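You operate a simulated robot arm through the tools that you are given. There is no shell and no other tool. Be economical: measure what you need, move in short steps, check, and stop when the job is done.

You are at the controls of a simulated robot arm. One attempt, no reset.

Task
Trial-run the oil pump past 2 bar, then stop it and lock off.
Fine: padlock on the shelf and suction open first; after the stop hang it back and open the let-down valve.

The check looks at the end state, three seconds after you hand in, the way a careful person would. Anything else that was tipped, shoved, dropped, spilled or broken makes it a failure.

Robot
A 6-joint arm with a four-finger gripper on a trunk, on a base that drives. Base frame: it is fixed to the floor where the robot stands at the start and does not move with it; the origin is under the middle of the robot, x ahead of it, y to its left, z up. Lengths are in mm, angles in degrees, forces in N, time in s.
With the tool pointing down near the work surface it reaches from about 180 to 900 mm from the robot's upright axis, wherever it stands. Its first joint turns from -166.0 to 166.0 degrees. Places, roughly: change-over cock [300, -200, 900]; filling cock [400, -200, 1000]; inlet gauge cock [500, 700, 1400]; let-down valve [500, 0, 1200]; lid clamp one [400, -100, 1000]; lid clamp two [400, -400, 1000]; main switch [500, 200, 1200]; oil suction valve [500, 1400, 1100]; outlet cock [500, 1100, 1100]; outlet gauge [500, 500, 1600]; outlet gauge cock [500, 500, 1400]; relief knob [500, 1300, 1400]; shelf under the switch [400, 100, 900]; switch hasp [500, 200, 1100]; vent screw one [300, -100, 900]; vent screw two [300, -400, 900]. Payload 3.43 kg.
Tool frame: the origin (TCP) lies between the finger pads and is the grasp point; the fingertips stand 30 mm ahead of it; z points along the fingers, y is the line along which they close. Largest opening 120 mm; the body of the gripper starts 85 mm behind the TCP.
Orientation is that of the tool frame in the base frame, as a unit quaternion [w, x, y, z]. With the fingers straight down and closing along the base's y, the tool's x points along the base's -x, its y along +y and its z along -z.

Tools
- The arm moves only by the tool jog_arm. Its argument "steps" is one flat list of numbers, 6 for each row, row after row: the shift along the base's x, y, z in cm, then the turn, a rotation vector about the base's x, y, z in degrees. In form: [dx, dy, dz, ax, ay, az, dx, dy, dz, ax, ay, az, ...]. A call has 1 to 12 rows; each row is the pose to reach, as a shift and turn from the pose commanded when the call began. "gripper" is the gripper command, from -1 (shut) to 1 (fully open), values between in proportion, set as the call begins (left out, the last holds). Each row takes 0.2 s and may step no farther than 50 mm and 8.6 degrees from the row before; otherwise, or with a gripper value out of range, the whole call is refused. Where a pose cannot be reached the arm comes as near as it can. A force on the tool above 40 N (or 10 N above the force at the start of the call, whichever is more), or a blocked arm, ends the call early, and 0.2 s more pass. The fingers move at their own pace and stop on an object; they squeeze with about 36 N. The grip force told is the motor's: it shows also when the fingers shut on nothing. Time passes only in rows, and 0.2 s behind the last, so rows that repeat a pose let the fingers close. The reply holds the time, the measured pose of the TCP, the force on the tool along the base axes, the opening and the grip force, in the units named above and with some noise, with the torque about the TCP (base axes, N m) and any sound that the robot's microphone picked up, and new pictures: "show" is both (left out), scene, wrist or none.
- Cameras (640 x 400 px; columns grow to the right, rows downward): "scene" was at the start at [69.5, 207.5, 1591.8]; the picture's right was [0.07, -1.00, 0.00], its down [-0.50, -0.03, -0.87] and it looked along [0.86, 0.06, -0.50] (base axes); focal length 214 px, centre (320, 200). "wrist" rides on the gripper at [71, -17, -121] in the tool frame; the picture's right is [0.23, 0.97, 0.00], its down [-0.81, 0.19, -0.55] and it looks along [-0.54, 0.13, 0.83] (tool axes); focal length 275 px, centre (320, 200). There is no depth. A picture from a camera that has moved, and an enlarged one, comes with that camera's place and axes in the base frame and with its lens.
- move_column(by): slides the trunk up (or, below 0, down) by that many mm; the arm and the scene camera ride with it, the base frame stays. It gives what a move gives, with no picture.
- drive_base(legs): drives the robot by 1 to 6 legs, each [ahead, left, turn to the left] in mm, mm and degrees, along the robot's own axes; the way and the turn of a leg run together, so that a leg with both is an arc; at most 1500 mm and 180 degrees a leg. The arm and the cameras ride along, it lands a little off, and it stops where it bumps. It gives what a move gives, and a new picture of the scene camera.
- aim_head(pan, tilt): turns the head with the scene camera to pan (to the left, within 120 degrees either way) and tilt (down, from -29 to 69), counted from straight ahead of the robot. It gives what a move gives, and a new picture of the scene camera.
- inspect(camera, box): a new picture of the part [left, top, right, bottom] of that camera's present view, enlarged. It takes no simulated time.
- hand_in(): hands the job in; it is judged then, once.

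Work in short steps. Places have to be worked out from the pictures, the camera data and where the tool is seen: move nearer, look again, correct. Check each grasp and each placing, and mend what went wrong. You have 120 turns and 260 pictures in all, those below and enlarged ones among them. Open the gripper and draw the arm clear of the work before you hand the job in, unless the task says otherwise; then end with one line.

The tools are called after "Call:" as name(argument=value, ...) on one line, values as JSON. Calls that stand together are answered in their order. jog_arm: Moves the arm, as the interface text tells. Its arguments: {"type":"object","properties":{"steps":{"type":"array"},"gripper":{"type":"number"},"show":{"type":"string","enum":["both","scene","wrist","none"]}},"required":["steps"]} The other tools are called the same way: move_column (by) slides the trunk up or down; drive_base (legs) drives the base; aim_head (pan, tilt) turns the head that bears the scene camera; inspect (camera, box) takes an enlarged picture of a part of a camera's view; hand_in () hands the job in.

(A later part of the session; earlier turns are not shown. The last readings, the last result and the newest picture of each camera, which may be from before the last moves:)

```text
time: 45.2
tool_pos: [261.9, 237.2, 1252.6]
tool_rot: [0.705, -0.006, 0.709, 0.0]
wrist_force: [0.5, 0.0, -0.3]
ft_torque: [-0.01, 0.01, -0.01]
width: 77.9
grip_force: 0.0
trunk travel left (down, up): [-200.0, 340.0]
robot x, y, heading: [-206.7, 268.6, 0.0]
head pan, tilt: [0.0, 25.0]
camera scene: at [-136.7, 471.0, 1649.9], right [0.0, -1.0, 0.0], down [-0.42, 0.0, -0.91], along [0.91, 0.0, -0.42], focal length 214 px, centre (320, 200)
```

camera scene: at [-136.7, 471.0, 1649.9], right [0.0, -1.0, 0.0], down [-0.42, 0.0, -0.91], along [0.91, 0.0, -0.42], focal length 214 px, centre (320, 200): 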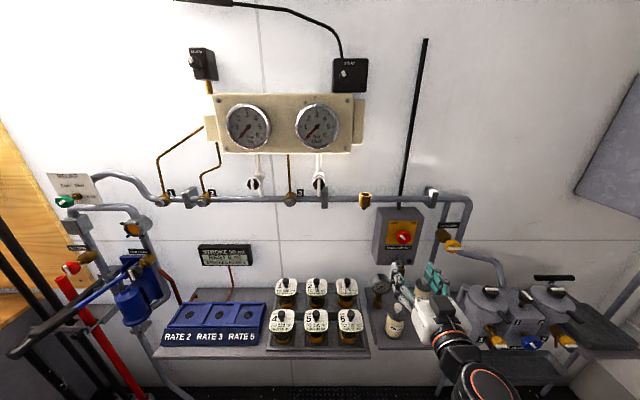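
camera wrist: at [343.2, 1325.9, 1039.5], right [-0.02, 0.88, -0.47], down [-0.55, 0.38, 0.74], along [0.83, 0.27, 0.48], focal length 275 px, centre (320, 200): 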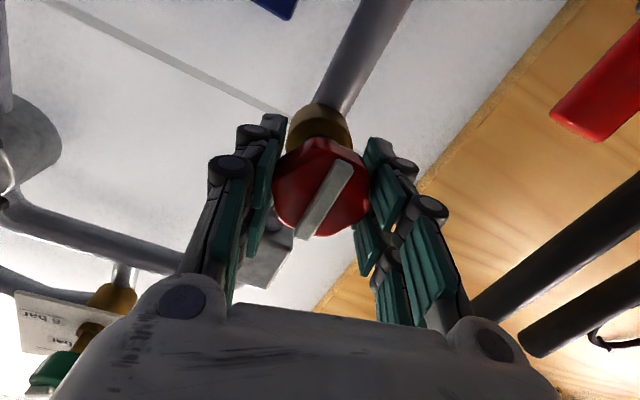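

Call:
inspect(camera="scene", box=[170, 30, 390, 220])

Call:
inspect(camera="scene", box=[350, 180, 490, 360])

Call:
inspect(camera="wrist", box=[0, 0, 640, 400])

```text
2.11 times, centred on (280, 125) of scene
camera zoom: at [-136.7, 471.0, 1649.9], right [0.0, -1.0, 0.0], down [-0.42, 0.0, -0.91], along [0.91, 0.0, -0.42], focal length 452 px, centre (404, 358)
```

zoom: 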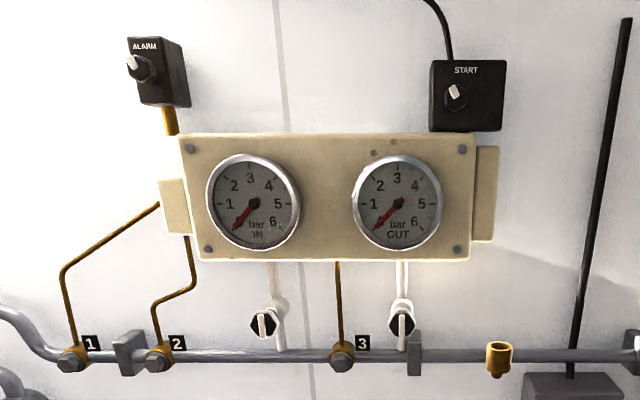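

```text
2.22 times, centred on (420, 270) of scene
camera zoom: at [-136.7, 471.0, 1649.9], right [0.0, -1.0, 0.0], down [-0.42, 0.0, -0.91], along [0.91, 0.0, -0.42], focal length 477 px, centre (98, 44)
```

zoom: 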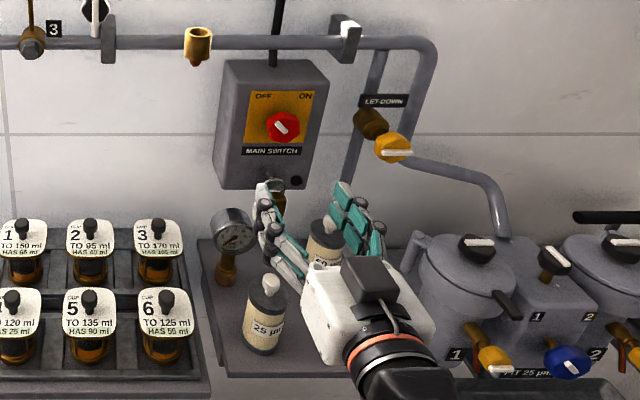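

```text
1.00 times, centred on (320, 200) of wrist (not enlarged: the box is as wide or as high as the picture)
camera zoom: at [141.6, 218.7, 1185.1], right [-0.01, 0.97, -0.24], down [-0.55, 0.19, 0.81], along [0.84, 0.14, 0.53], focal length 275 px, centre (320, 200)
```

zoom: 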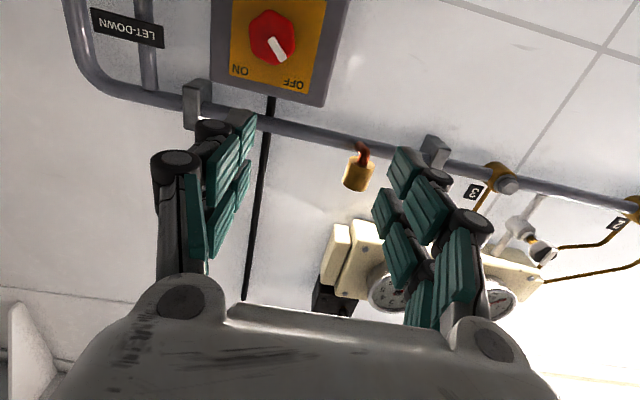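

Gauge cocks stand in line (open), let-down across (closed). Move the gripper right to uncover the padlock and inspect it.

Call:
jog_arm(steps=[0, -5, 0, 0, 0, 0, 0, -10, 0, 0, 0, 0, 0, -15, 2, 0, 0, 0, 0, -18, 5, 0, 0, 0], show="none")

Call:
inspect(camera="scene", box=[375, 240, 435, 290])

Call:
inspect(camera="scene", box=[350, 200, 450, 350])

```text
refused: row 3 steps farther than a row can; nothing moved
```

```text
8.00 times, centred on (405, 265) of scene
camera zoom: at [-136.7, 471.0, 1649.9], right [0.0, -1.0, 0.0], down [-0.42, 0.0, -0.91], along [0.91, 0.0, -0.42], focal length 1716 px, centre (-360, -320)
```

zoom: 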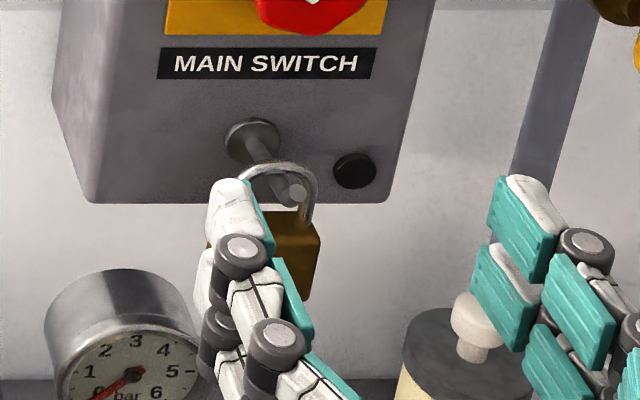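

```text
2.67 times, centred on (400, 275) of scene
camera zoom: at [-136.7, 471.0, 1649.9], right [0.0, -1.0, 0.0], down [-0.42, 0.0, -0.91], along [0.91, 0.0, -0.42], focal length 572 px, centre (107, 0)
```

zoom: 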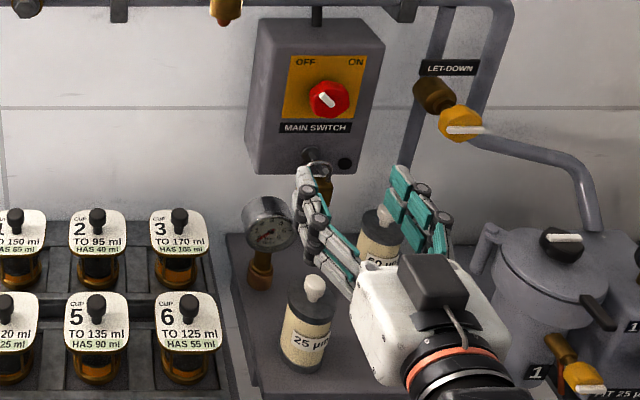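

The padlock's shackle hangs over a peg pointing out of the box. Clear the gripper aside to see all of it.

Call:
jog_arm(steps=[0, -4.5, 0, 0, 0, 0, 0, -9, 0, 0, 0, 0, 0, -13, 2, 0, 0, 0, 0, -17, 3, 0, 0, 0], show="none")

Call:
inspect(camera="scene", box=[370, 240, 430, 290])

Call:
inspect(camera="scene", box=[350, 220, 490, 360])

```text
time: 46.2
tool_pos: [263.6, 66.9, 1284.8]
tool_rot: [0.705, -0.006, 0.709, 0.001]
wrist_force: [-0.5, 0.7, 0.6]
ft_torque: [0.01, 0.03, 0.0]
width: 77.8
grip_force: 0.1
trunk travel left (down, up): [-200.0, 340.0]
robot x, y, heading: [-206.5, 270.2, -0.3]
head pan, tilt: [0.0, 25.0]
```

```text
8.00 times, centred on (400, 265) of scene
camera zoom: at [-137.0, 470.8, 1649.9], right [0.0, -1.0, 0.0], down [-0.42, 0.0, -0.91], along [0.91, 0.0, -0.42], focal length 1716 px, centre (-320, -320)
```

zoom: 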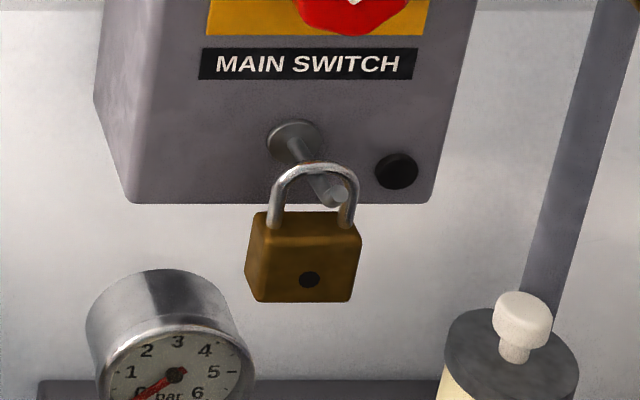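

```text
2.86 times, centred on (420, 290) of scene
camera zoom: at [-137.0, 470.8, 1649.9], right [0.0, -1.0, 0.0], down [-0.42, 0.0, -0.91], along [0.91, 0.0, -0.42], focal length 613 px, centre (34, -57)
```

zoom: 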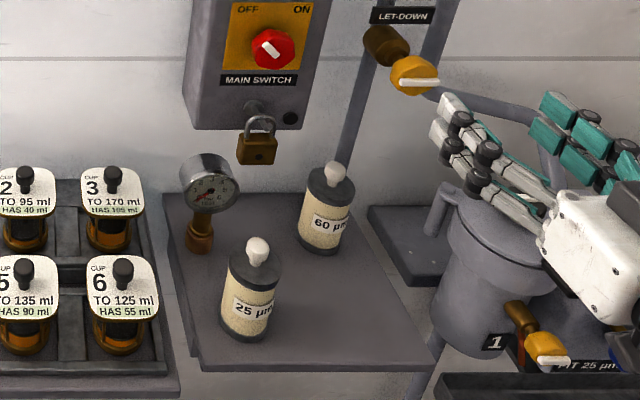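

Padlock body about [480, 180, 1065]; the 25 µm bottle cap at ~[389, 201, 985] would conflict with the camera under the gripper. I'll flip the gripper 180° so that the camera is on top.

Call:
jog_arm(steps=[0, 0, 0, 8, 0, 0, 0, 0, 0, 16, 0, 0, 0, 0, 0, 24, 0, 0, 0, 0, 0, 32, 0, 0, 0, 0, 0, 40, 0, 0, 0, 0, 0, 48, 0, 0, 0, 0, 0, 56, 0, 0, 0, 0, 0, 64, 0, 0, 0, 0, 0, 72, 0, 0, 0, 0, 0, 80, 0, 0, 0, 0, 0, 88, 0, 0, 0, 0, 0, 90, 0, 0], show="none")

Call:
jog_arm(steps=[0, 0, 0, 8, 0, 0, 0, 0, 0, 16, 0, 0, 0, 0, 0, 24, 0, 0, 0, 0, 0, 32, 0, 0, 0, 0, 0, 40, 0, 0, 0, 0, 0, 48, 0, 0, 0, 0, 0, 56, 0, 0, 0, 0, 0, 64, 0, 0, 0, 0, 0, 72, 0, 0, 0, 0, 0, 80, 0, 0, 0, 0, 0, 88, 0, 0, 0, 0, 0, 90, 0, 0], show="wrist")

```text
time: 48.8
tool_pos: [261.8, 68.3, 1283.8]
tool_rot: [0.502, 0.495, 0.501, 0.502]
wrist_force: [-0.1, 0.4, 0.2]
ft_torque: [0.0, -0.01, -0.02]
width: 78.2
grip_force: 0.0
trunk travel left (down, up): [-200.0, 340.0]
robot x, y, heading: [-210.3, 272.1, -0.4]
head pan, tilt: [0.0, 25.0]
```

```text
time: 51.4
tool_pos: [262.3, 67.2, 1283.7]
tool_rot: [0.006, 0.705, -0.002, 0.709]
wrist_force: [0.6, 0.0, -0.2]
ft_torque: [0.0, -0.03, 0.03]
width: 78.1
grip_force: 0.1
trunk travel left (down, up): [-200.0, 340.0]
robot x, y, heading: [-209.3, 274.4, -0.1]
head pan, tilt: [0.0, 25.0]
camera wrist: at [141.8, 85.7, 1356.7], right [-0.01, -0.97, 0.24], down [-0.55, -0.19, -0.81], along [0.83, -0.14, -0.53], focal length 275 px, centre (320, 200)
```

wrist: 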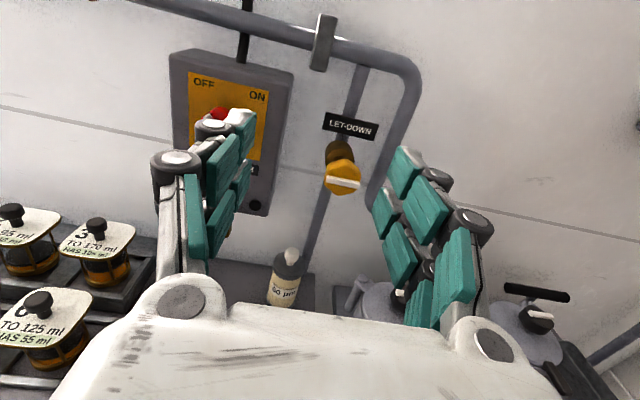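

Good view. Move in front of the padlock and lower the trunk.

Call:
jog_arm(steps=[0, 4.5, 0, 0, 0, 0, 0, 9, 0, 0, 0, 0, 0, 11.3, 0, 0, 0, 0], show="none")

Call:
move_column(by=-180)

Call:
jog_arm(steps=[4, 0, 0, 0, 0, 0, 8, 0, 0, 0, 0, 0])

```text
time: 52.1
tool_pos: [322.9, 143.0, 1287.3]
tool_rot: [0.006, 0.705, -0.001, 0.709]
wrist_force: [0.1, -0.6, -0.5]
ft_torque: [-0.01, 0.01, 0.04]
width: 78.1
grip_force: 0.0
trunk travel left (down, up): [-200.0, 340.0]
robot x, y, heading: [-207.1, 269.2, -0.2]
head pan, tilt: [0.0, 25.0]
stopped in row 3: the arm was blocked; the commanded pose is now the measured one
```

```text
time: 54.1
tool_pos: [321.5, 143.8, 1108.2]
tool_rot: [0.005, 0.705, 0.0, 0.709]
wrist_force: [0.6, 0.7, -0.1]
ft_torque: [0.04, 0.01, -0.01]
width: 78.1
grip_force: 0.1
trunk travel left (down, up): [-20.0, 520.0]
robot x, y, heading: [-207.0, 267.4, -0.3]
head pan, tilt: [0.0, 25.0]
```

```text
time: 54.8
tool_pos: [404.6, 145.5, 1106.5]
tool_rot: [0.005, 0.705, 0.0, 0.709]
wrist_force: [0.1, -1.0, -0.4]
ft_torque: [-0.01, 0.01, 0.0]
width: 77.7
grip_force: 0.1
trunk travel left (down, up): [-20.0, 520.0]
robot x, y, heading: [-208.1, 270.4, -0.2]
head pan, tilt: [0.0, 25.0]
camera scene: at [-136.4, 470.9, 1469.8], right [0.0, -1.0, 0.0], down [-0.42, 0.0, -0.91], along [0.91, 0.0, -0.42], focal length 214 px, centre (320, 200)
camera wrist: at [284.2, 163.8, 1179.4], right [-0.01, -0.97, 0.24], down [-0.55, -0.19, -0.81], along [0.84, -0.14, -0.53], focal length 275 px, centre (320, 200)
```

scene: 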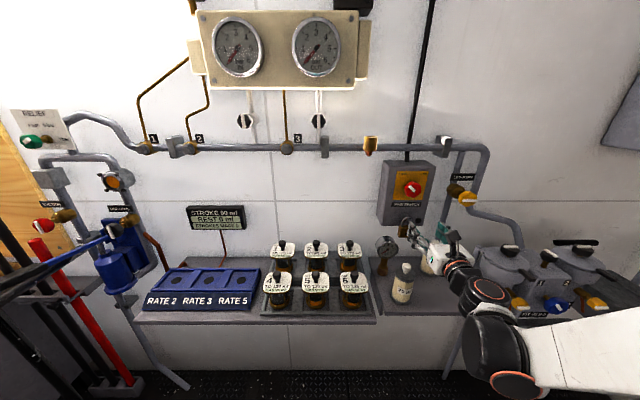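
wrist: 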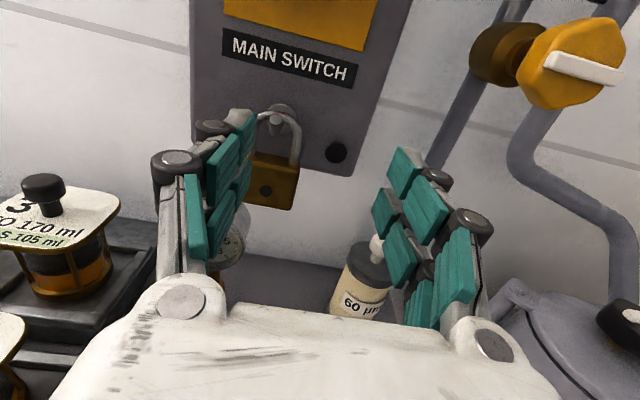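

Padlock centre y≈175. Align at [415, 175.5, 1060] and check.

Call:
jog_arm(steps=[0, 3, -2, 0, 0, 0, 0, 3, -4.6, 0, 0, 0, 1.5, 3, -4.6, 0, 0, 0])

Call:
inspect(camera="scene", box=[370, 190, 490, 310])

```text
time: 55.5
tool_pos: [419.0, 174.6, 1060.6]
tool_rot: [0.006, 0.705, 0.0, 0.709]
wrist_force: [-0.5, -0.6, 0.0]
ft_torque: [-0.04, -0.03, -0.01]
width: 78.0
grip_force: 0.1
trunk travel left (down, up): [-20.0, 520.0]
robot x, y, heading: [-206.0, 270.2, -0.3]
head pan, tilt: [0.0, 25.0]
camera scene: at [-136.3, 471.0, 1469.9], right [0.0, -1.0, 0.0], down [-0.42, 0.0, -0.91], along [0.91, 0.0, -0.42], focal length 214 px, centre (320, 200)
camera wrist: at [298.2, 193.7, 1132.9], right [-0.01, -0.97, 0.24], down [-0.55, -0.19, -0.81], along [0.83, -0.14, -0.53], focal length 275 px, centre (320, 200)
```

scene: 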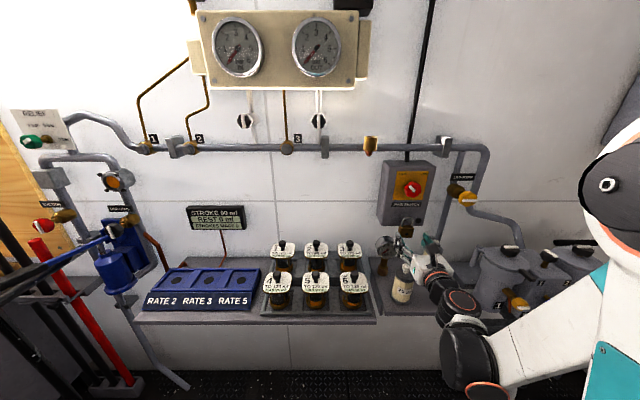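
wrist: 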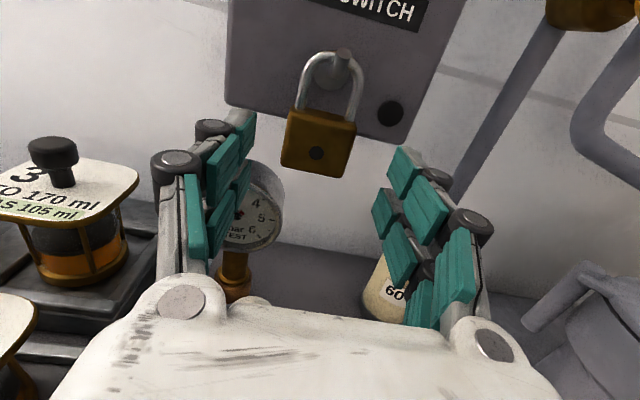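

```text
3.33 times, centred on (430, 250) of scene
camera zoom: at [-136.3, 471.0, 1469.9], right [0.0, -1.0, 0.0], down [-0.42, 0.0, -0.91], along [0.91, 0.0, -0.42], focal length 715 px, centre (-47, 33)
```

zoom: 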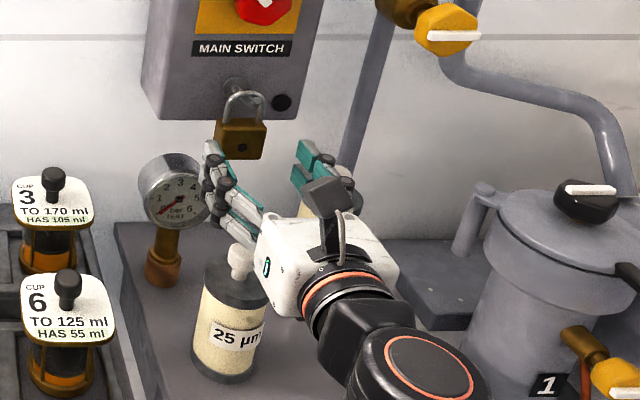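

Aligned. Advance to x≈470 and grip, slightly low on the body.

Call:
jog_arm(steps=[3, 0.1, -0.3, 0, 0, 0, 5, 0.1, -0.3, 0, 0, 0], show="wrist")

Call:
jog_arm(steps=[0, 0, 0, 0, 0, 0, 0, 0, 0, 0, 0, 0, 0, 0, 0, 0, 0, 0], gripper=-0.8, show="wrist")

```text
time: 56.1
tool_pos: [469.3, 175.2, 1057.4]
tool_rot: [0.005, 0.706, -0.001, 0.709]
wrist_force: [0.4, 0.1, 0.7]
ft_torque: [-0.02, 0.05, -0.01]
width: 77.8
grip_force: 0.1
trunk travel left (down, up): [-20.0, 520.0]
robot x, y, heading: [-213.0, 267.0, -0.0]
head pan, tilt: [0.0, 25.0]
camera wrist: at [348.5, 193.9, 1129.8], right [-0.01, -0.97, 0.24], down [-0.55, -0.19, -0.81], along [0.83, -0.14, -0.53], focal length 275 px, centre (320, 200)
```

wrist: 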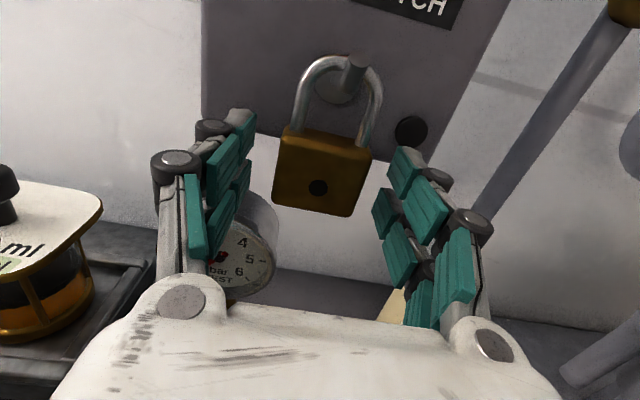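

```text
time: 57.0
tool_pos: [470.0, 175.5, 1057.5]
tool_rot: [0.004, 0.706, 0.0, 0.709]
wrist_force: [-0.2, 0.4, -0.5]
ft_torque: [-0.02, 0.02, 0.03]
width: 45.1
grip_force: 35.8
trunk travel left (down, up): [-20.0, 520.0]
robot x, y, heading: [-210.9, 269.3, -0.4]
head pan, tilt: [0.0, 25.0]
camera wrist: at [348.4, 193.9, 1129.9], right [-0.01, -0.97, 0.24], down [-0.55, -0.19, -0.81], along [0.84, -0.14, -0.53], focal length 275 px, centre (320, 200)
```

wrist: 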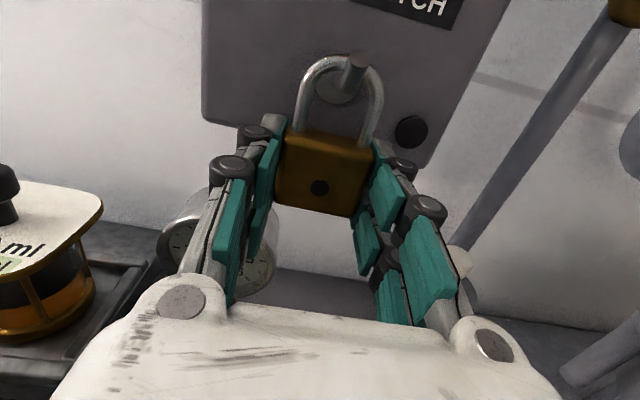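

Gripped at 45 mm. Lift 10 mm, then pull straight out 80 mm.

Call:
jog_arm(steps=[0, 0, 0.6, 0, 0, 0, 0, 0, 1.2, 0, 0, 0, -1.5, 0, 1.4, 0, 0, 0, -3, 0, 1.6, 0, 0, 0, -5, 0, 1.6, 0, 0, 0, -8, 0, 1.6, 0, 0, 0])

```text
time: 58.4
tool_pos: [387.6, 175.9, 1074.1]
tool_rot: [0.006, 0.705, -0.001, 0.709]
wrist_force: [0.8, 1.1, -1.9]
ft_torque: [0.03, -0.02, -0.02]
width: 45.2
grip_force: 36.1
trunk travel left (down, up): [-20.0, 520.0]
robot x, y, heading: [-209.0, 270.3, -0.1]
head pan, tilt: [0.0, 25.0]
camera scene: at [-136.2, 471.0, 1469.9], right [0.0, -1.0, 0.0], down [-0.42, 0.0, -0.91], along [0.91, 0.0, -0.42], focal length 214 px, centre (320, 200)
camera wrist: at [266.9, 194.2, 1146.8], right [-0.01, -0.97, 0.24], down [-0.55, -0.19, -0.81], along [0.83, -0.14, -0.53], focal length 275 px, centre (320, 200)
```

scene: 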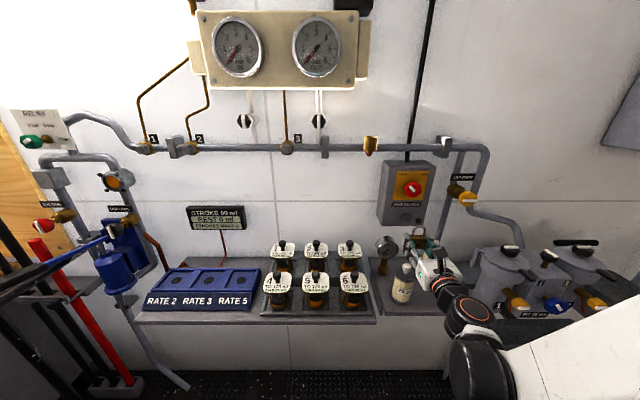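
wrist: 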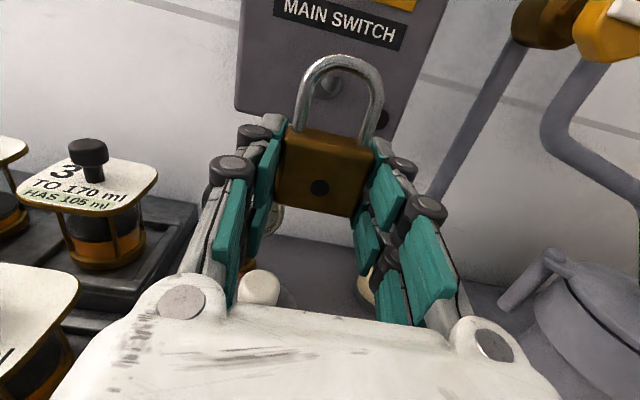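

The padlock is free. I'll move it right and back, pitching the tool down so that the padlock lies flat for setting on the shelf (~z 845), at about [385, 80].

Call:
jog_arm(steps=[-4, 0, 1, 0, 0, 0, -5, -4, 3, 0, 8, 0, -5, -7, 3, 0, 16, 0, -5, -9.5, 3, 0, 24, 0, -5, -9.5, 3, 0, 32, 0, -5, -9.5, 3, 0, 40, 0, -5, -9.5, 3, 0, 48, 0, -5, -9.5, 3, 0, 56, 0, -5, -9.5, 3, 0, 64, 0, -5, -9.5, 3, 0, 72, 0, -5, -9.5, 3, 0, 80, 0, -5, -9.5, 3, 0, 88, 0])

```text
time: 59.6
tool_pos: [389.3, 48.6, 1106.7]
tool_rot: [0.006, 0.881, 0.0, 0.474]
wrist_force: [0.0, -0.3, -2.3]
ft_torque: [0.0, 0.01, 0.02]
width: 44.6
grip_force: 36.0
trunk travel left (down, up): [-20.0, 520.0]
robot x, y, heading: [-208.3, 269.3, -0.2]
head pan, tilt: [0.0, 25.0]
stopped in row 6: the arm was blocked; the commanded pose is now the measured one
camera scene: at [-136.8, 478.9, 1469.2], right [0.09, -1.0, 0.0], down [-0.43, -0.04, -0.9], along [0.9, 0.08, -0.43], focal length 214 px, centre (320, 200)
camera wrist: at [328.4, 66.1, 1235.1], right [0.12, -0.97, 0.2], down [-0.91, -0.19, -0.37], along [0.4, -0.14, -0.91], focal length 275 px, centre (320, 200)
```

scene: 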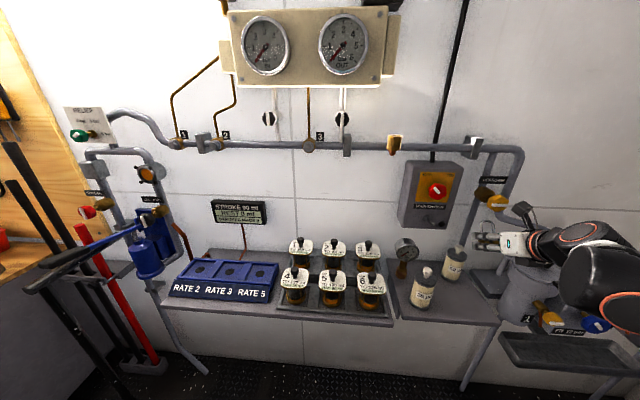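
wrist: 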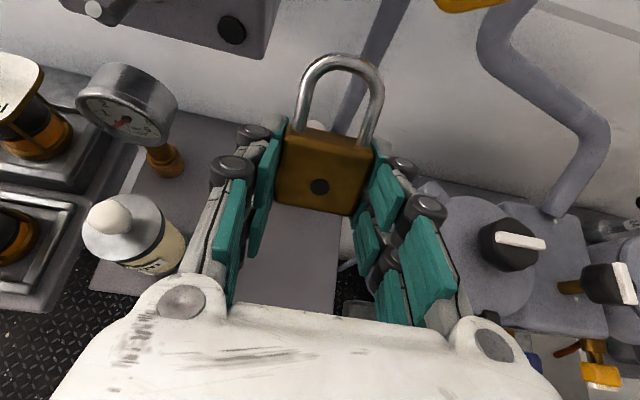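

The elbow touches the head when the arm is folded. Back the robot 150 mm so the arm works more extended, then finish the pitch while reaching forward.

Call:
drive_base(legs=[[-150, 0, 0]])

Call:
jog_arm(steps=[4.5, 1, 0, 0, 0, 0, 9, 2, 0, 0, 0, 0, 12, 3, 0, 0, 8, 0, 14, 3, 0, 0, 16, 0, 14.5, 3, 0, 0, 24, 0, 14.5, 3, 0, 0, 32, 0, 14.5, 3, 0, 0, 40, 0, 14.5, 3, 0, 0, 48, 0])

```text
time: 61.0
tool_pos: [239.5, 48.2, 1107.7]
tool_rot: [0.005, 0.88, 0.0, 0.474]
wrist_force: [0.5, -0.3, -1.2]
ft_torque: [0.01, 0.0, 0.02]
width: 44.7
grip_force: 36.4
trunk travel left (down, up): [-20.0, 520.0]
robot x, y, heading: [-356.9, 270.0, -0.2]
head pan, tilt: [0.0, 25.0]
camera scene: at [-285.4, 479.4, 1470.1], right [0.08, -1.0, 0.0], down [-0.42, -0.03, -0.91], along [0.9, 0.07, -0.42], focal length 214 px, centre (320, 200)
```

scene: 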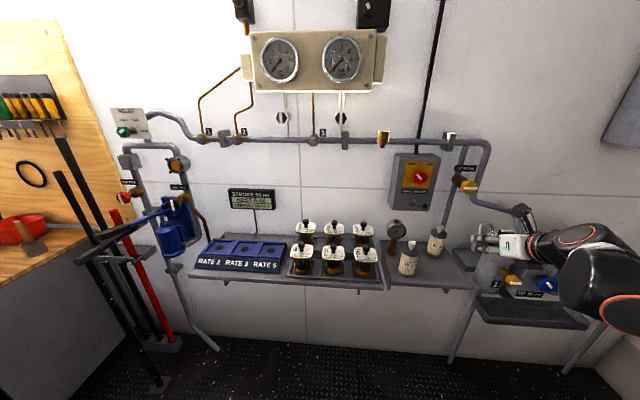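

```text
time: 62.8
tool_pos: [385.6, 76.5, 1106.8]
tool_rot: [0.005, 0.997, 0.002, 0.072]
wrist_force: [0.0, 0.4, 0.0]
ft_torque: [0.0, 0.05, 0.01]
width: 44.5
grip_force: 36.2
trunk travel left (down, up): [-20.0, 520.0]
robot x, y, heading: [-355.8, 270.7, -0.2]
head pan, tilt: [0.0, 25.0]
camera scene: at [-285.3, 471.4, 1469.8], right [0.0, -1.0, 0.0], down [-0.42, 0.0, -0.91], along [0.91, 0.0, -0.42], focal length 214 px, centre (320, 200)
camera wrist: at [437.8, 96.2, 1238.4], right [0.23, -0.97, 0.04], down [-0.88, -0.19, 0.43], along [-0.41, -0.14, -0.9], focal length 275 px, centre (320, 200)
```

scene: 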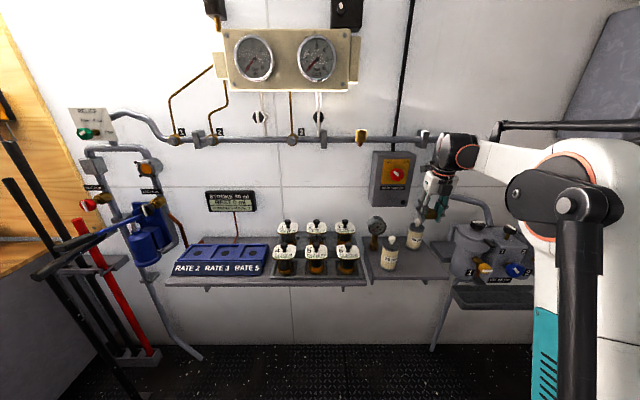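
wrist: 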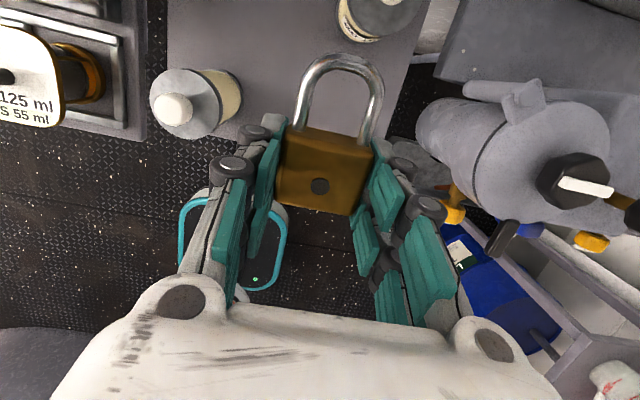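

Call:
inspect(camera="wrist", box=[120, 0, 480, 225])

Call:
inspect(camera="scene", box=[350, 130, 550, 310])

```text
1.78 times, centred on (300, 112) of wrist
camera zoom: at [437.8, 96.2, 1238.4], right [0.23, -0.97, 0.04], down [-0.88, -0.19, 0.43], along [-0.41, -0.14, -0.9], focal length 489 px, centre (356, 356)
```

zoom: 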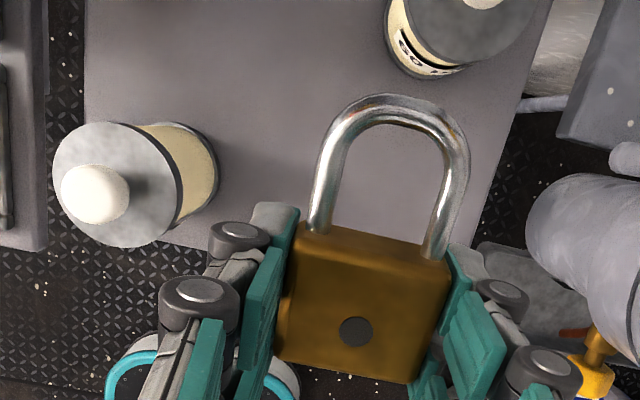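

```text
2.22 times, centred on (450, 220) of scene
camera zoom: at [-285.3, 471.4, 1469.8], right [0.0, -1.0, 0.0], down [-0.42, 0.0, -0.91], along [0.91, 0.0, -0.42], focal length 477 px, centre (31, 156)
```

zoom: 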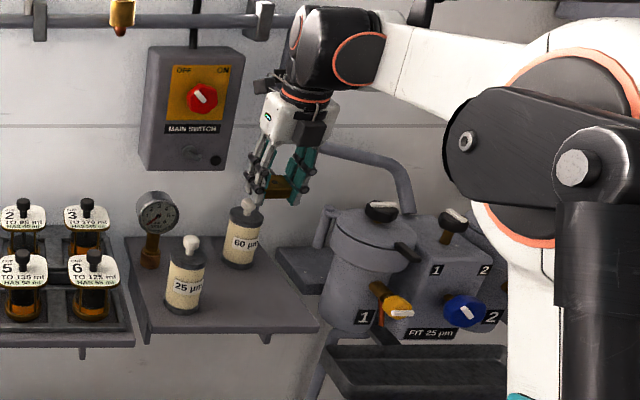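

Shelf front edge is near x≈332 and the spot [390, 80] is free. Square up the tool and descend part-way.

Call:
jog_arm(steps=[0.4, 0.3, 0, 0, 8.2, 0, 0.4, 0.3, -4.5, 0, 8.2, 0, 0.4, 0.3, -9, 0, 8.2, 0, 0.4, 0.3, -13.5, 0, 8.2, 0, 0.4, 0.3, -16, 0, 8.2, 0])

```text
time: 64.0
tool_pos: [389.2, 81.2, 947.7]
tool_rot: [0.005, 1.0, 0.002, 0.004]
wrist_force: [0.5, -1.0, -0.2]
ft_torque: [0.02, 0.04, 0.01]
width: 44.7
grip_force: 36.3
trunk travel left (down, up): [-20.0, 520.0]
robot x, y, heading: [-356.3, 271.7, -0.3]
head pan, tilt: [0.0, 25.0]
camera scene: at [-285.0, 471.4, 1469.8], right [0.0, -1.0, 0.0], down [-0.42, 0.0, -0.91], along [0.91, 0.0, -0.42], focal length 214 px, centre (320, 200)
camera wrist: at [459.4, 99.6, 1069.7], right [0.24, -0.97, 0.01], down [-0.81, -0.19, 0.55], along [-0.53, -0.14, -0.84], focal length 275 px, centre (320, 200)
```

scene: 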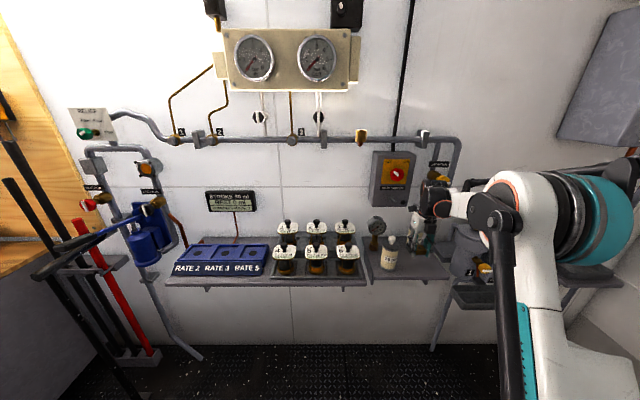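
wrist: 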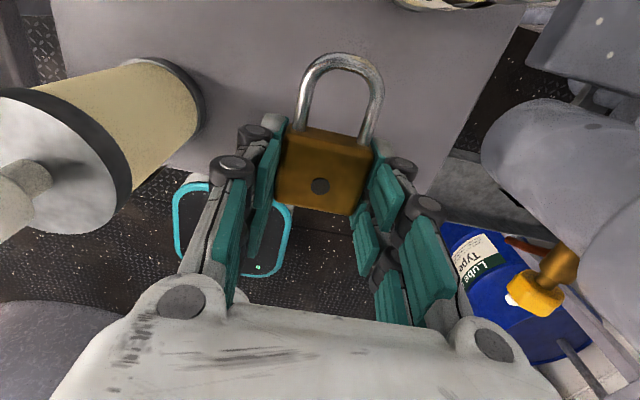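

Continue down with small steps, shifting 12 mm further over the shelf, until contact.

Call:
jog_arm(steps=[1.2, 0, -2, 0, 0, 0, 1.2, 0, -4, 0, 0, 0, 1.2, 0, -4.8, 0, 0, 0, 1.2, 0, -5.4, 0, 0, 0, 1.2, 0, -6, 0, 0, 0, 1.2, 0, -6.5, 0, 0, 0, 1.2, 0, -7, 0, 0, 0, 1.2, 0, -7.5, 0, 0, 0, 1.2, 0, -8, 0, 0, 0], show="wrist")

```text
time: 65.3
tool_pos: [401.7, 79.7, 888.6]
tool_rot: [0.004, 1.0, 0.003, 0.005]
wrist_force: [-3.4, 0.4, 19.4]
ft_torque: [0.56, 0.49, 0.16]
width: 44.7
grip_force: 36.2
trunk travel left (down, up): [-20.0, 520.0]
robot x, y, heading: [-358.2, 272.2, -0.5]
head pan, tilt: [0.0, 25.0]
stopped in row 6: the force on the tool passed its limit at 50 N (the readings are from after the stop); the commanded pose is now the measured one
camera wrist: at [471.5, 98.6, 1012.9], right [0.24, -0.97, 0.01], down [-0.82, -0.19, 0.55], along [-0.53, -0.14, -0.84], focal length 275 px, centre (320, 200)
```

wrist: 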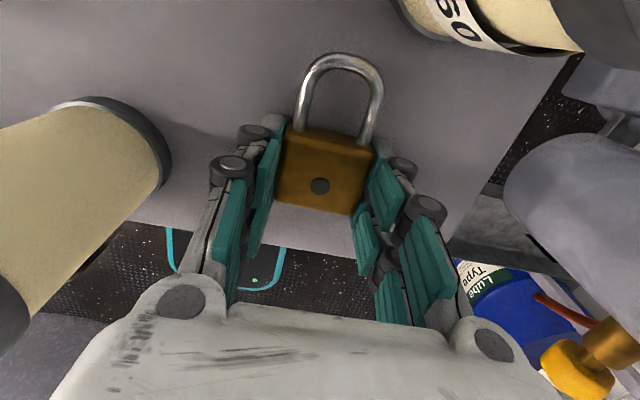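

Contact at z≈888 (shelf ~858). Ease up 1 mm, release and rise.

Call:
jog_arm(steps=[0, 0, 0.1, 0, 0, 0, 0, 0, 0.1, 0, 0, 0, 0, 0, 0.1, 0, 0, 0], gripper=0.2, show="wrist")

Call:
jog_arm(steps=[0, 0, 2, 0, 0, 0, 0, 0, 6, 0, 0, 0, 0, 0, 10.5, 0, 0, 0, 0, 0, 15, 0, 0, 0], show="wrist")

```text
time: 66.1
tool_pos: [403.1, 79.2, 889.0]
tool_rot: [0.004, 1.0, 0.002, 0.005]
wrist_force: [-0.5, 0.7, -0.2]
ft_torque: [-0.01, 0.0, 0.0]
width: 71.8
grip_force: 0.0
trunk travel left (down, up): [-20.0, 520.0]
robot x, y, heading: [-354.7, 271.0, -0.2]
head pan, tilt: [0.0, 25.0]
camera wrist: at [472.9, 98.2, 1011.2], right [0.24, -0.97, 0.01], down [-0.82, -0.19, 0.55], along [-0.53, -0.14, -0.84], focal length 275 px, centre (320, 200)
```

wrist: 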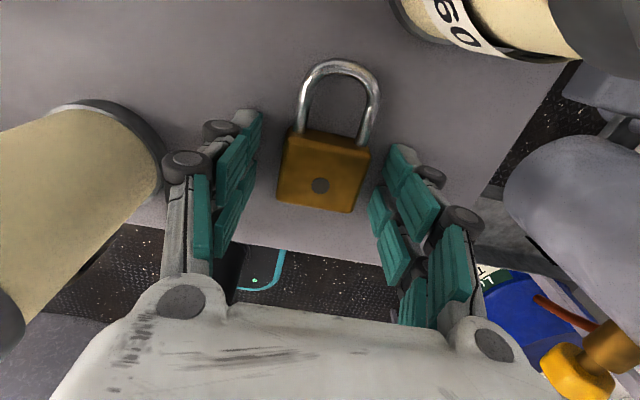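

```text
time: 67.1
tool_pos: [401.9, 79.9, 1039.6]
tool_rot: [0.005, 1.0, 0.003, 0.005]
wrist_force: [0.2, 1.0, -0.2]
ft_torque: [-0.04, 0.01, 0.03]
width: 72.2
grip_force: 0.0
trunk travel left (down, up): [-20.0, 520.0]
robot x, y, heading: [-361.5, 267.3, -0.2]
head pan, tilt: [0.0, 25.0]
camera wrist: at [472.9, 98.9, 1161.6], right [0.24, -0.97, 0.01], down [-0.82, -0.19, 0.55], along [-0.53, -0.14, -0.84], focal length 275 px, centre (320, 200)
```

wrist: 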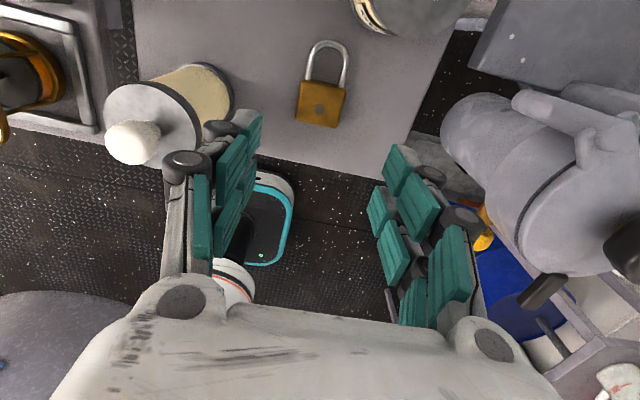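

Padlock lies on the shelf, TCP reference [402, 80, 888]. Now pitch the tool forward again while rising to the switch height (knob about [487, 181, 1216]).

Call:
jog_arm(steps=[-1, 0, 2, 0, -8, 0, -2, 1, 5, 0, -16, 0, -2, 3, 8, 0, -24, 0, -2, 5, 11, 0, -32, 0, -2, 7, 14, 0, -40, 0, -2, 9, 17, 0, -48, 0, -2, 10, 17.6, 0, -56, 0, -2, 10, 17.6, 0, -64, 0, -2, 10, 17.6, 0, -72, 0, -2, 10, 17.6, 0, -80, 0, -2, 10, 17.6, 0, -88, 0, -2, 10, 17.6, 0, -90.3, 0])

```text
time: 69.7
tool_pos: [382.9, 179.5, 1214.6]
tool_rot: [0.006, 0.702, -0.002, 0.713]
wrist_force: [0.3, -0.6, 0.5]
ft_torque: [0.0, -0.01, -0.01]
width: 71.9
grip_force: 0.1
trunk travel left (down, up): [-20.0, 520.0]
robot x, y, heading: [-357.2, 273.8, -0.3]
head pan, tilt: [0.0, 25.0]
camera scene: at [-285.2, 471.4, 1469.8], right [0.0, -1.0, 0.0], down [-0.42, 0.0, -0.91], along [0.91, 0.0, -0.42], focal length 214 px, centre (320, 200)
camera wrist: at [261.3, 198.2, 1286.3], right [-0.01, -0.97, 0.24], down [-0.54, -0.19, -0.82], along [0.84, -0.14, -0.52], focal length 275 px, centre (320, 200)
```

scene: 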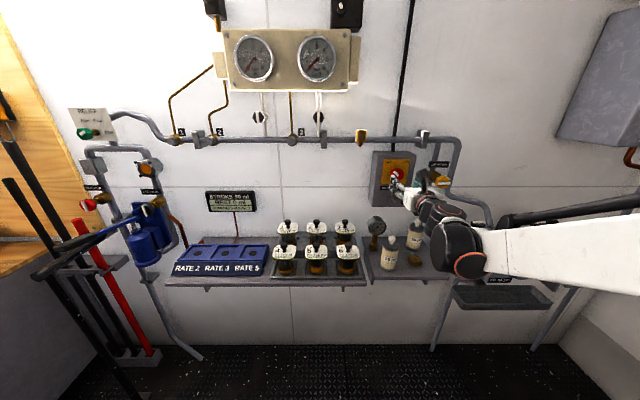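
wrist: 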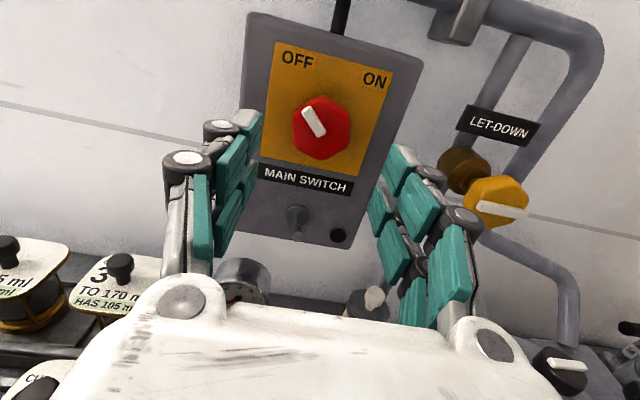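

Knob centre ≈ [487, 177, 1217], pointer at OFF. Pre-rotate -45° and approach.

Call:
jog_arm(steps=[1, -0.3, 0.2, -8, 0, 0, 2, -0.3, 0.2, -16, 0, 0, 3, -0.3, 0.2, -24, 0, 0, 4, -0.3, 0.2, -32, 0, 0, 5, -0.3, 0.2, -40, 0, 0, 6, -0.3, 0.2, -45, 0, 0], show="wrist")

```text
time: 71.1
tool_pos: [442.7, 176.3, 1217.1]
tool_rot: [0.275, 0.646, 0.271, 0.658]
wrist_force: [0.3, 0.1, -0.6]
ft_torque: [-0.03, -0.02, 0.0]
width: 72.0
grip_force: 0.1
trunk travel left (down, up): [-20.0, 520.0]
robot x, y, heading: [-355.7, 269.7, -0.1]
head pan, tilt: [0.0, 25.0]
camera wrist: at [321.0, 238.9, 1255.1], right [-0.01, -0.52, 0.85], down [-0.54, -0.71, -0.44], along [0.84, -0.47, -0.27], focal length 275 px, centre (320, 200)
```

wrist: 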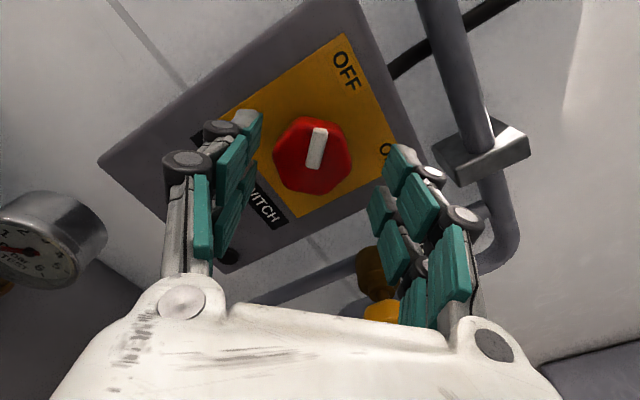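

Centred. Advance to x≈473 and close.

Call:
jog_arm(steps=[1.5, 0, 0, 0, 0, 0, 3, 0, 0, 0, 0, 0], show="wrist")

Call:
jog_arm(steps=[0, 0, 0, 0, 0, 0, 0, 0, 0, 0, 0, 0, 0, 0, 0, 0, 0, 0], gripper=-0.8, show="wrist")

```text
time: 71.7
tool_pos: [473.1, 177.1, 1217.8]
tool_rot: [0.274, 0.646, 0.272, 0.658]
wrist_force: [0.4, -0.2, -0.3]
ft_torque: [-0.01, 0.0, -0.02]
width: 71.7
grip_force: 0.0
trunk travel left (down, up): [-20.0, 520.0]
robot x, y, heading: [-355.7, 270.6, 0.1]
head pan, tilt: [0.0, 25.0]
camera wrist: at [351.3, 238.7, 1255.1], right [-0.01, -0.52, 0.85], down [-0.54, -0.71, -0.44], along [0.84, -0.47, -0.27], focal length 275 px, centre (320, 200)
```

wrist: 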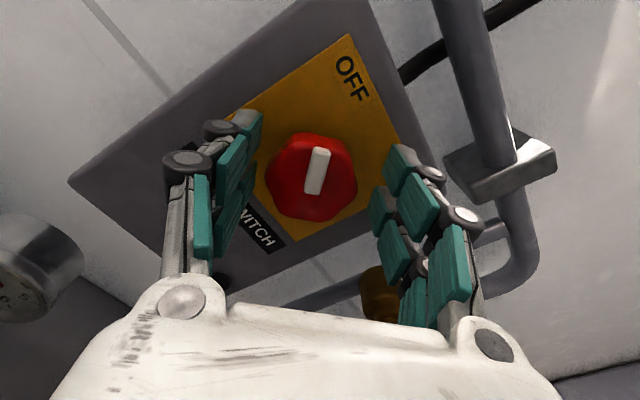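

```text
time: 72.5
tool_pos: [471.8, 180.5, 1216.6]
tool_rot: [0.272, 0.646, 0.273, 0.659]
wrist_force: [-3.9, 4.1, -10.0]
ft_torque: [0.02, 0.13, 0.3]
width: 49.0
grip_force: 44.9
trunk travel left (down, up): [-20.0, 520.0]
robot x, y, heading: [-359.3, 274.2, -0.1]
head pan, tilt: [0.0, 25.0]
stopped in row 3: the force on the tool passed its limit at 42 N (the readings are from after the stop); the commanded pose is now the measured one
camera wrist: at [350.4, 242.1, 1254.0], right [-0.01, -0.52, 0.85], down [-0.54, -0.72, -0.44], along [0.84, -0.46, -0.27], focal length 275 px, centre (320, 200)
```

wrist: 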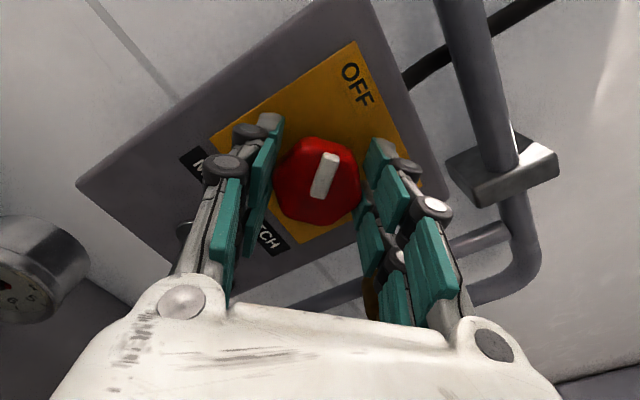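

Gripped (49 mm). Turn clockwise 90° toward ON.

Call:
jog_arm(steps=[0, 0, 0, 8, 0, 0, 0, 0, 0, 16, 0, 0, 0, 0, 0, 24, 0, 0, 0, 0, 0, 32, 0, 0, 0, 0, 0, 40, 0, 0, 0, 0, 0, 48, 0, 0, 0, 0, 0, 56, 0, 0, 0, 0, 0, 64, 0, 0, 0, 0, 0, 72, 0, 0, 0, 0, 0, 80, 0, 0, 0, 0, 0, 88, 0, 0])

```text
time: 74.9
tool_pos: [472.8, 174.8, 1214.3]
tool_rot: [-0.253, 0.654, -0.264, 0.663]
wrist_force: [-6.6, -26.3, -17.8]
ft_torque: [-1.19, 0.51, -0.91]
width: 49.1
grip_force: 44.9
trunk travel left (down, up): [-20.0, 520.0]
robot x, y, heading: [-362.0, 269.5, -0.2]
head pan, tilt: [0.0, 25.0]
camera scene: at [-284.8, 468.1, 1469.9], right [0.0, -1.0, 0.0], down [-0.42, 0.0, -0.91], along [0.91, 0.0, -0.42], focal length 214 px, centre (320, 200)
camera wrist: at [350.5, 140.8, 1279.4], right [-0.01, -0.87, -0.49], down [-0.54, 0.42, -0.73], along [0.84, 0.25, -0.47], focal length 275 px, centre (320, 200)
```

scene: 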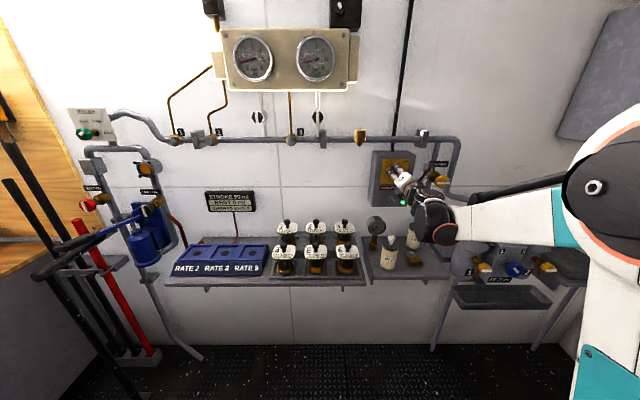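
wrist: 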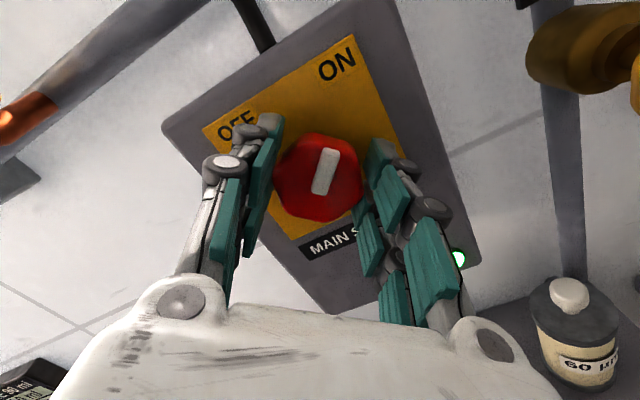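

ON, green lamp lit. Read the gauges.

Call:
inspect(camera="scene", box=[220, 20, 360, 100])

Call:
jog_arm(steps=[0, 0, 0, -3, 0, 0, 0, 0, 0, -3, 0, 0, 0, 0, 0, -3, 0, 0, 0, 0, 0, -3, 0, 0, 0, 0, 0, -3, 0, 0], show="none")

Call:
inspect(camera="scene", box=[220, 20, 360, 100])

```text
4.57 times, centred on (290, 60) of scene
camera zoom: at [-284.8, 468.1, 1469.9], right [0.0, -1.0, 0.0], down [-0.42, 0.0, -0.91], along [0.91, 0.0, -0.42], focal length 980 px, centre (457, 840)
```

zoom: 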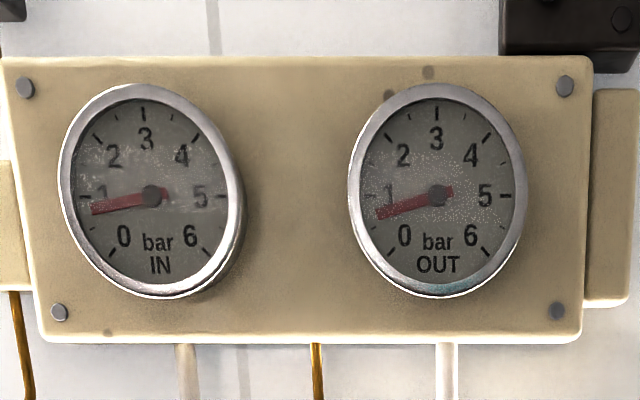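

```text
time: 75.5
tool_pos: [472.3, 175.4, 1214.9]
tool_rot: [-0.234, 0.659, -0.247, 0.67]
wrist_force: [0.1, -5.1, -13.8]
ft_torque: [-0.06, 0.1, -1.23]
width: 49.0
grip_force: 44.6
trunk travel left (down, up): [-20.0, 520.0]
robot x, y, heading: [-360.1, 269.3, -0.2]
head pan, tilt: [0.0, 25.0]
stopped in row 2: the force on the tool passed its limit at 44 N (the readings are from after the stop); the commanded pose is now the measured one
```

```text
4.57 times, centred on (290, 60) of scene
camera zoom: at [-284.4, 470.3, 1470.0], right [0.0, -1.0, 0.0], down [-0.42, 0.0, -0.91], along [0.91, 0.0, -0.42], focal length 980 px, centre (457, 840)
```

zoom: 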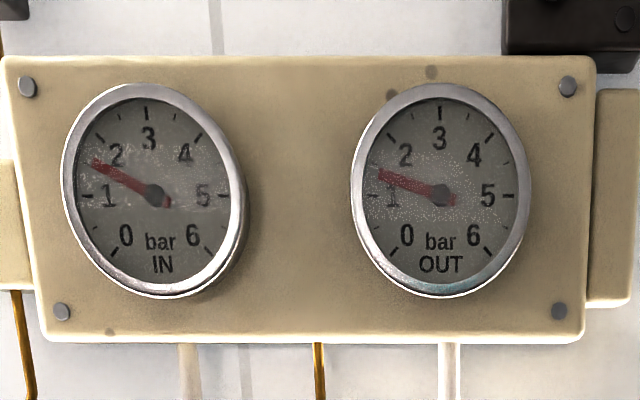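

Rising (out ~1.4 bar). Hold about 1.2 s more.

Call:
jog_arm(steps=[0, 0, 0, 0, 0, 0, 0, 0, 0, 0, 0, 0, 0, 0, 0, 0, 0, 0, 0, 0, 0, 0, 0, 0, 0, 0, 0, 0, 0, 0], show="none")

Call:
inspect(camera="scene", box=[220, 20, 360, 100])

```text
time: 76.7
tool_pos: [472.3, 175.1, 1213.9]
tool_rot: [-0.234, 0.659, -0.248, 0.67]
wrist_force: [-6.0, -17.2, -23.3]
ft_torque: [-0.07, 0.59, -0.74]
width: 48.8
grip_force: 44.7
trunk travel left (down, up): [-20.0, 520.0]
robot x, y, heading: [-357.7, 273.3, -0.1]
head pan, tilt: [0.0, 25.0]
```

```text
4.57 times, centred on (290, 60) of scene
camera zoom: at [-284.4, 469.0, 1470.0], right [0.0, -1.0, 0.0], down [-0.42, 0.0, -0.91], along [0.91, 0.0, -0.42], focal length 980 px, centre (457, 840)
```

zoom: 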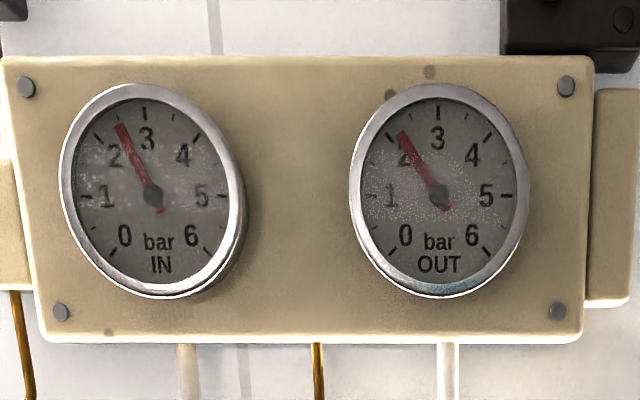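

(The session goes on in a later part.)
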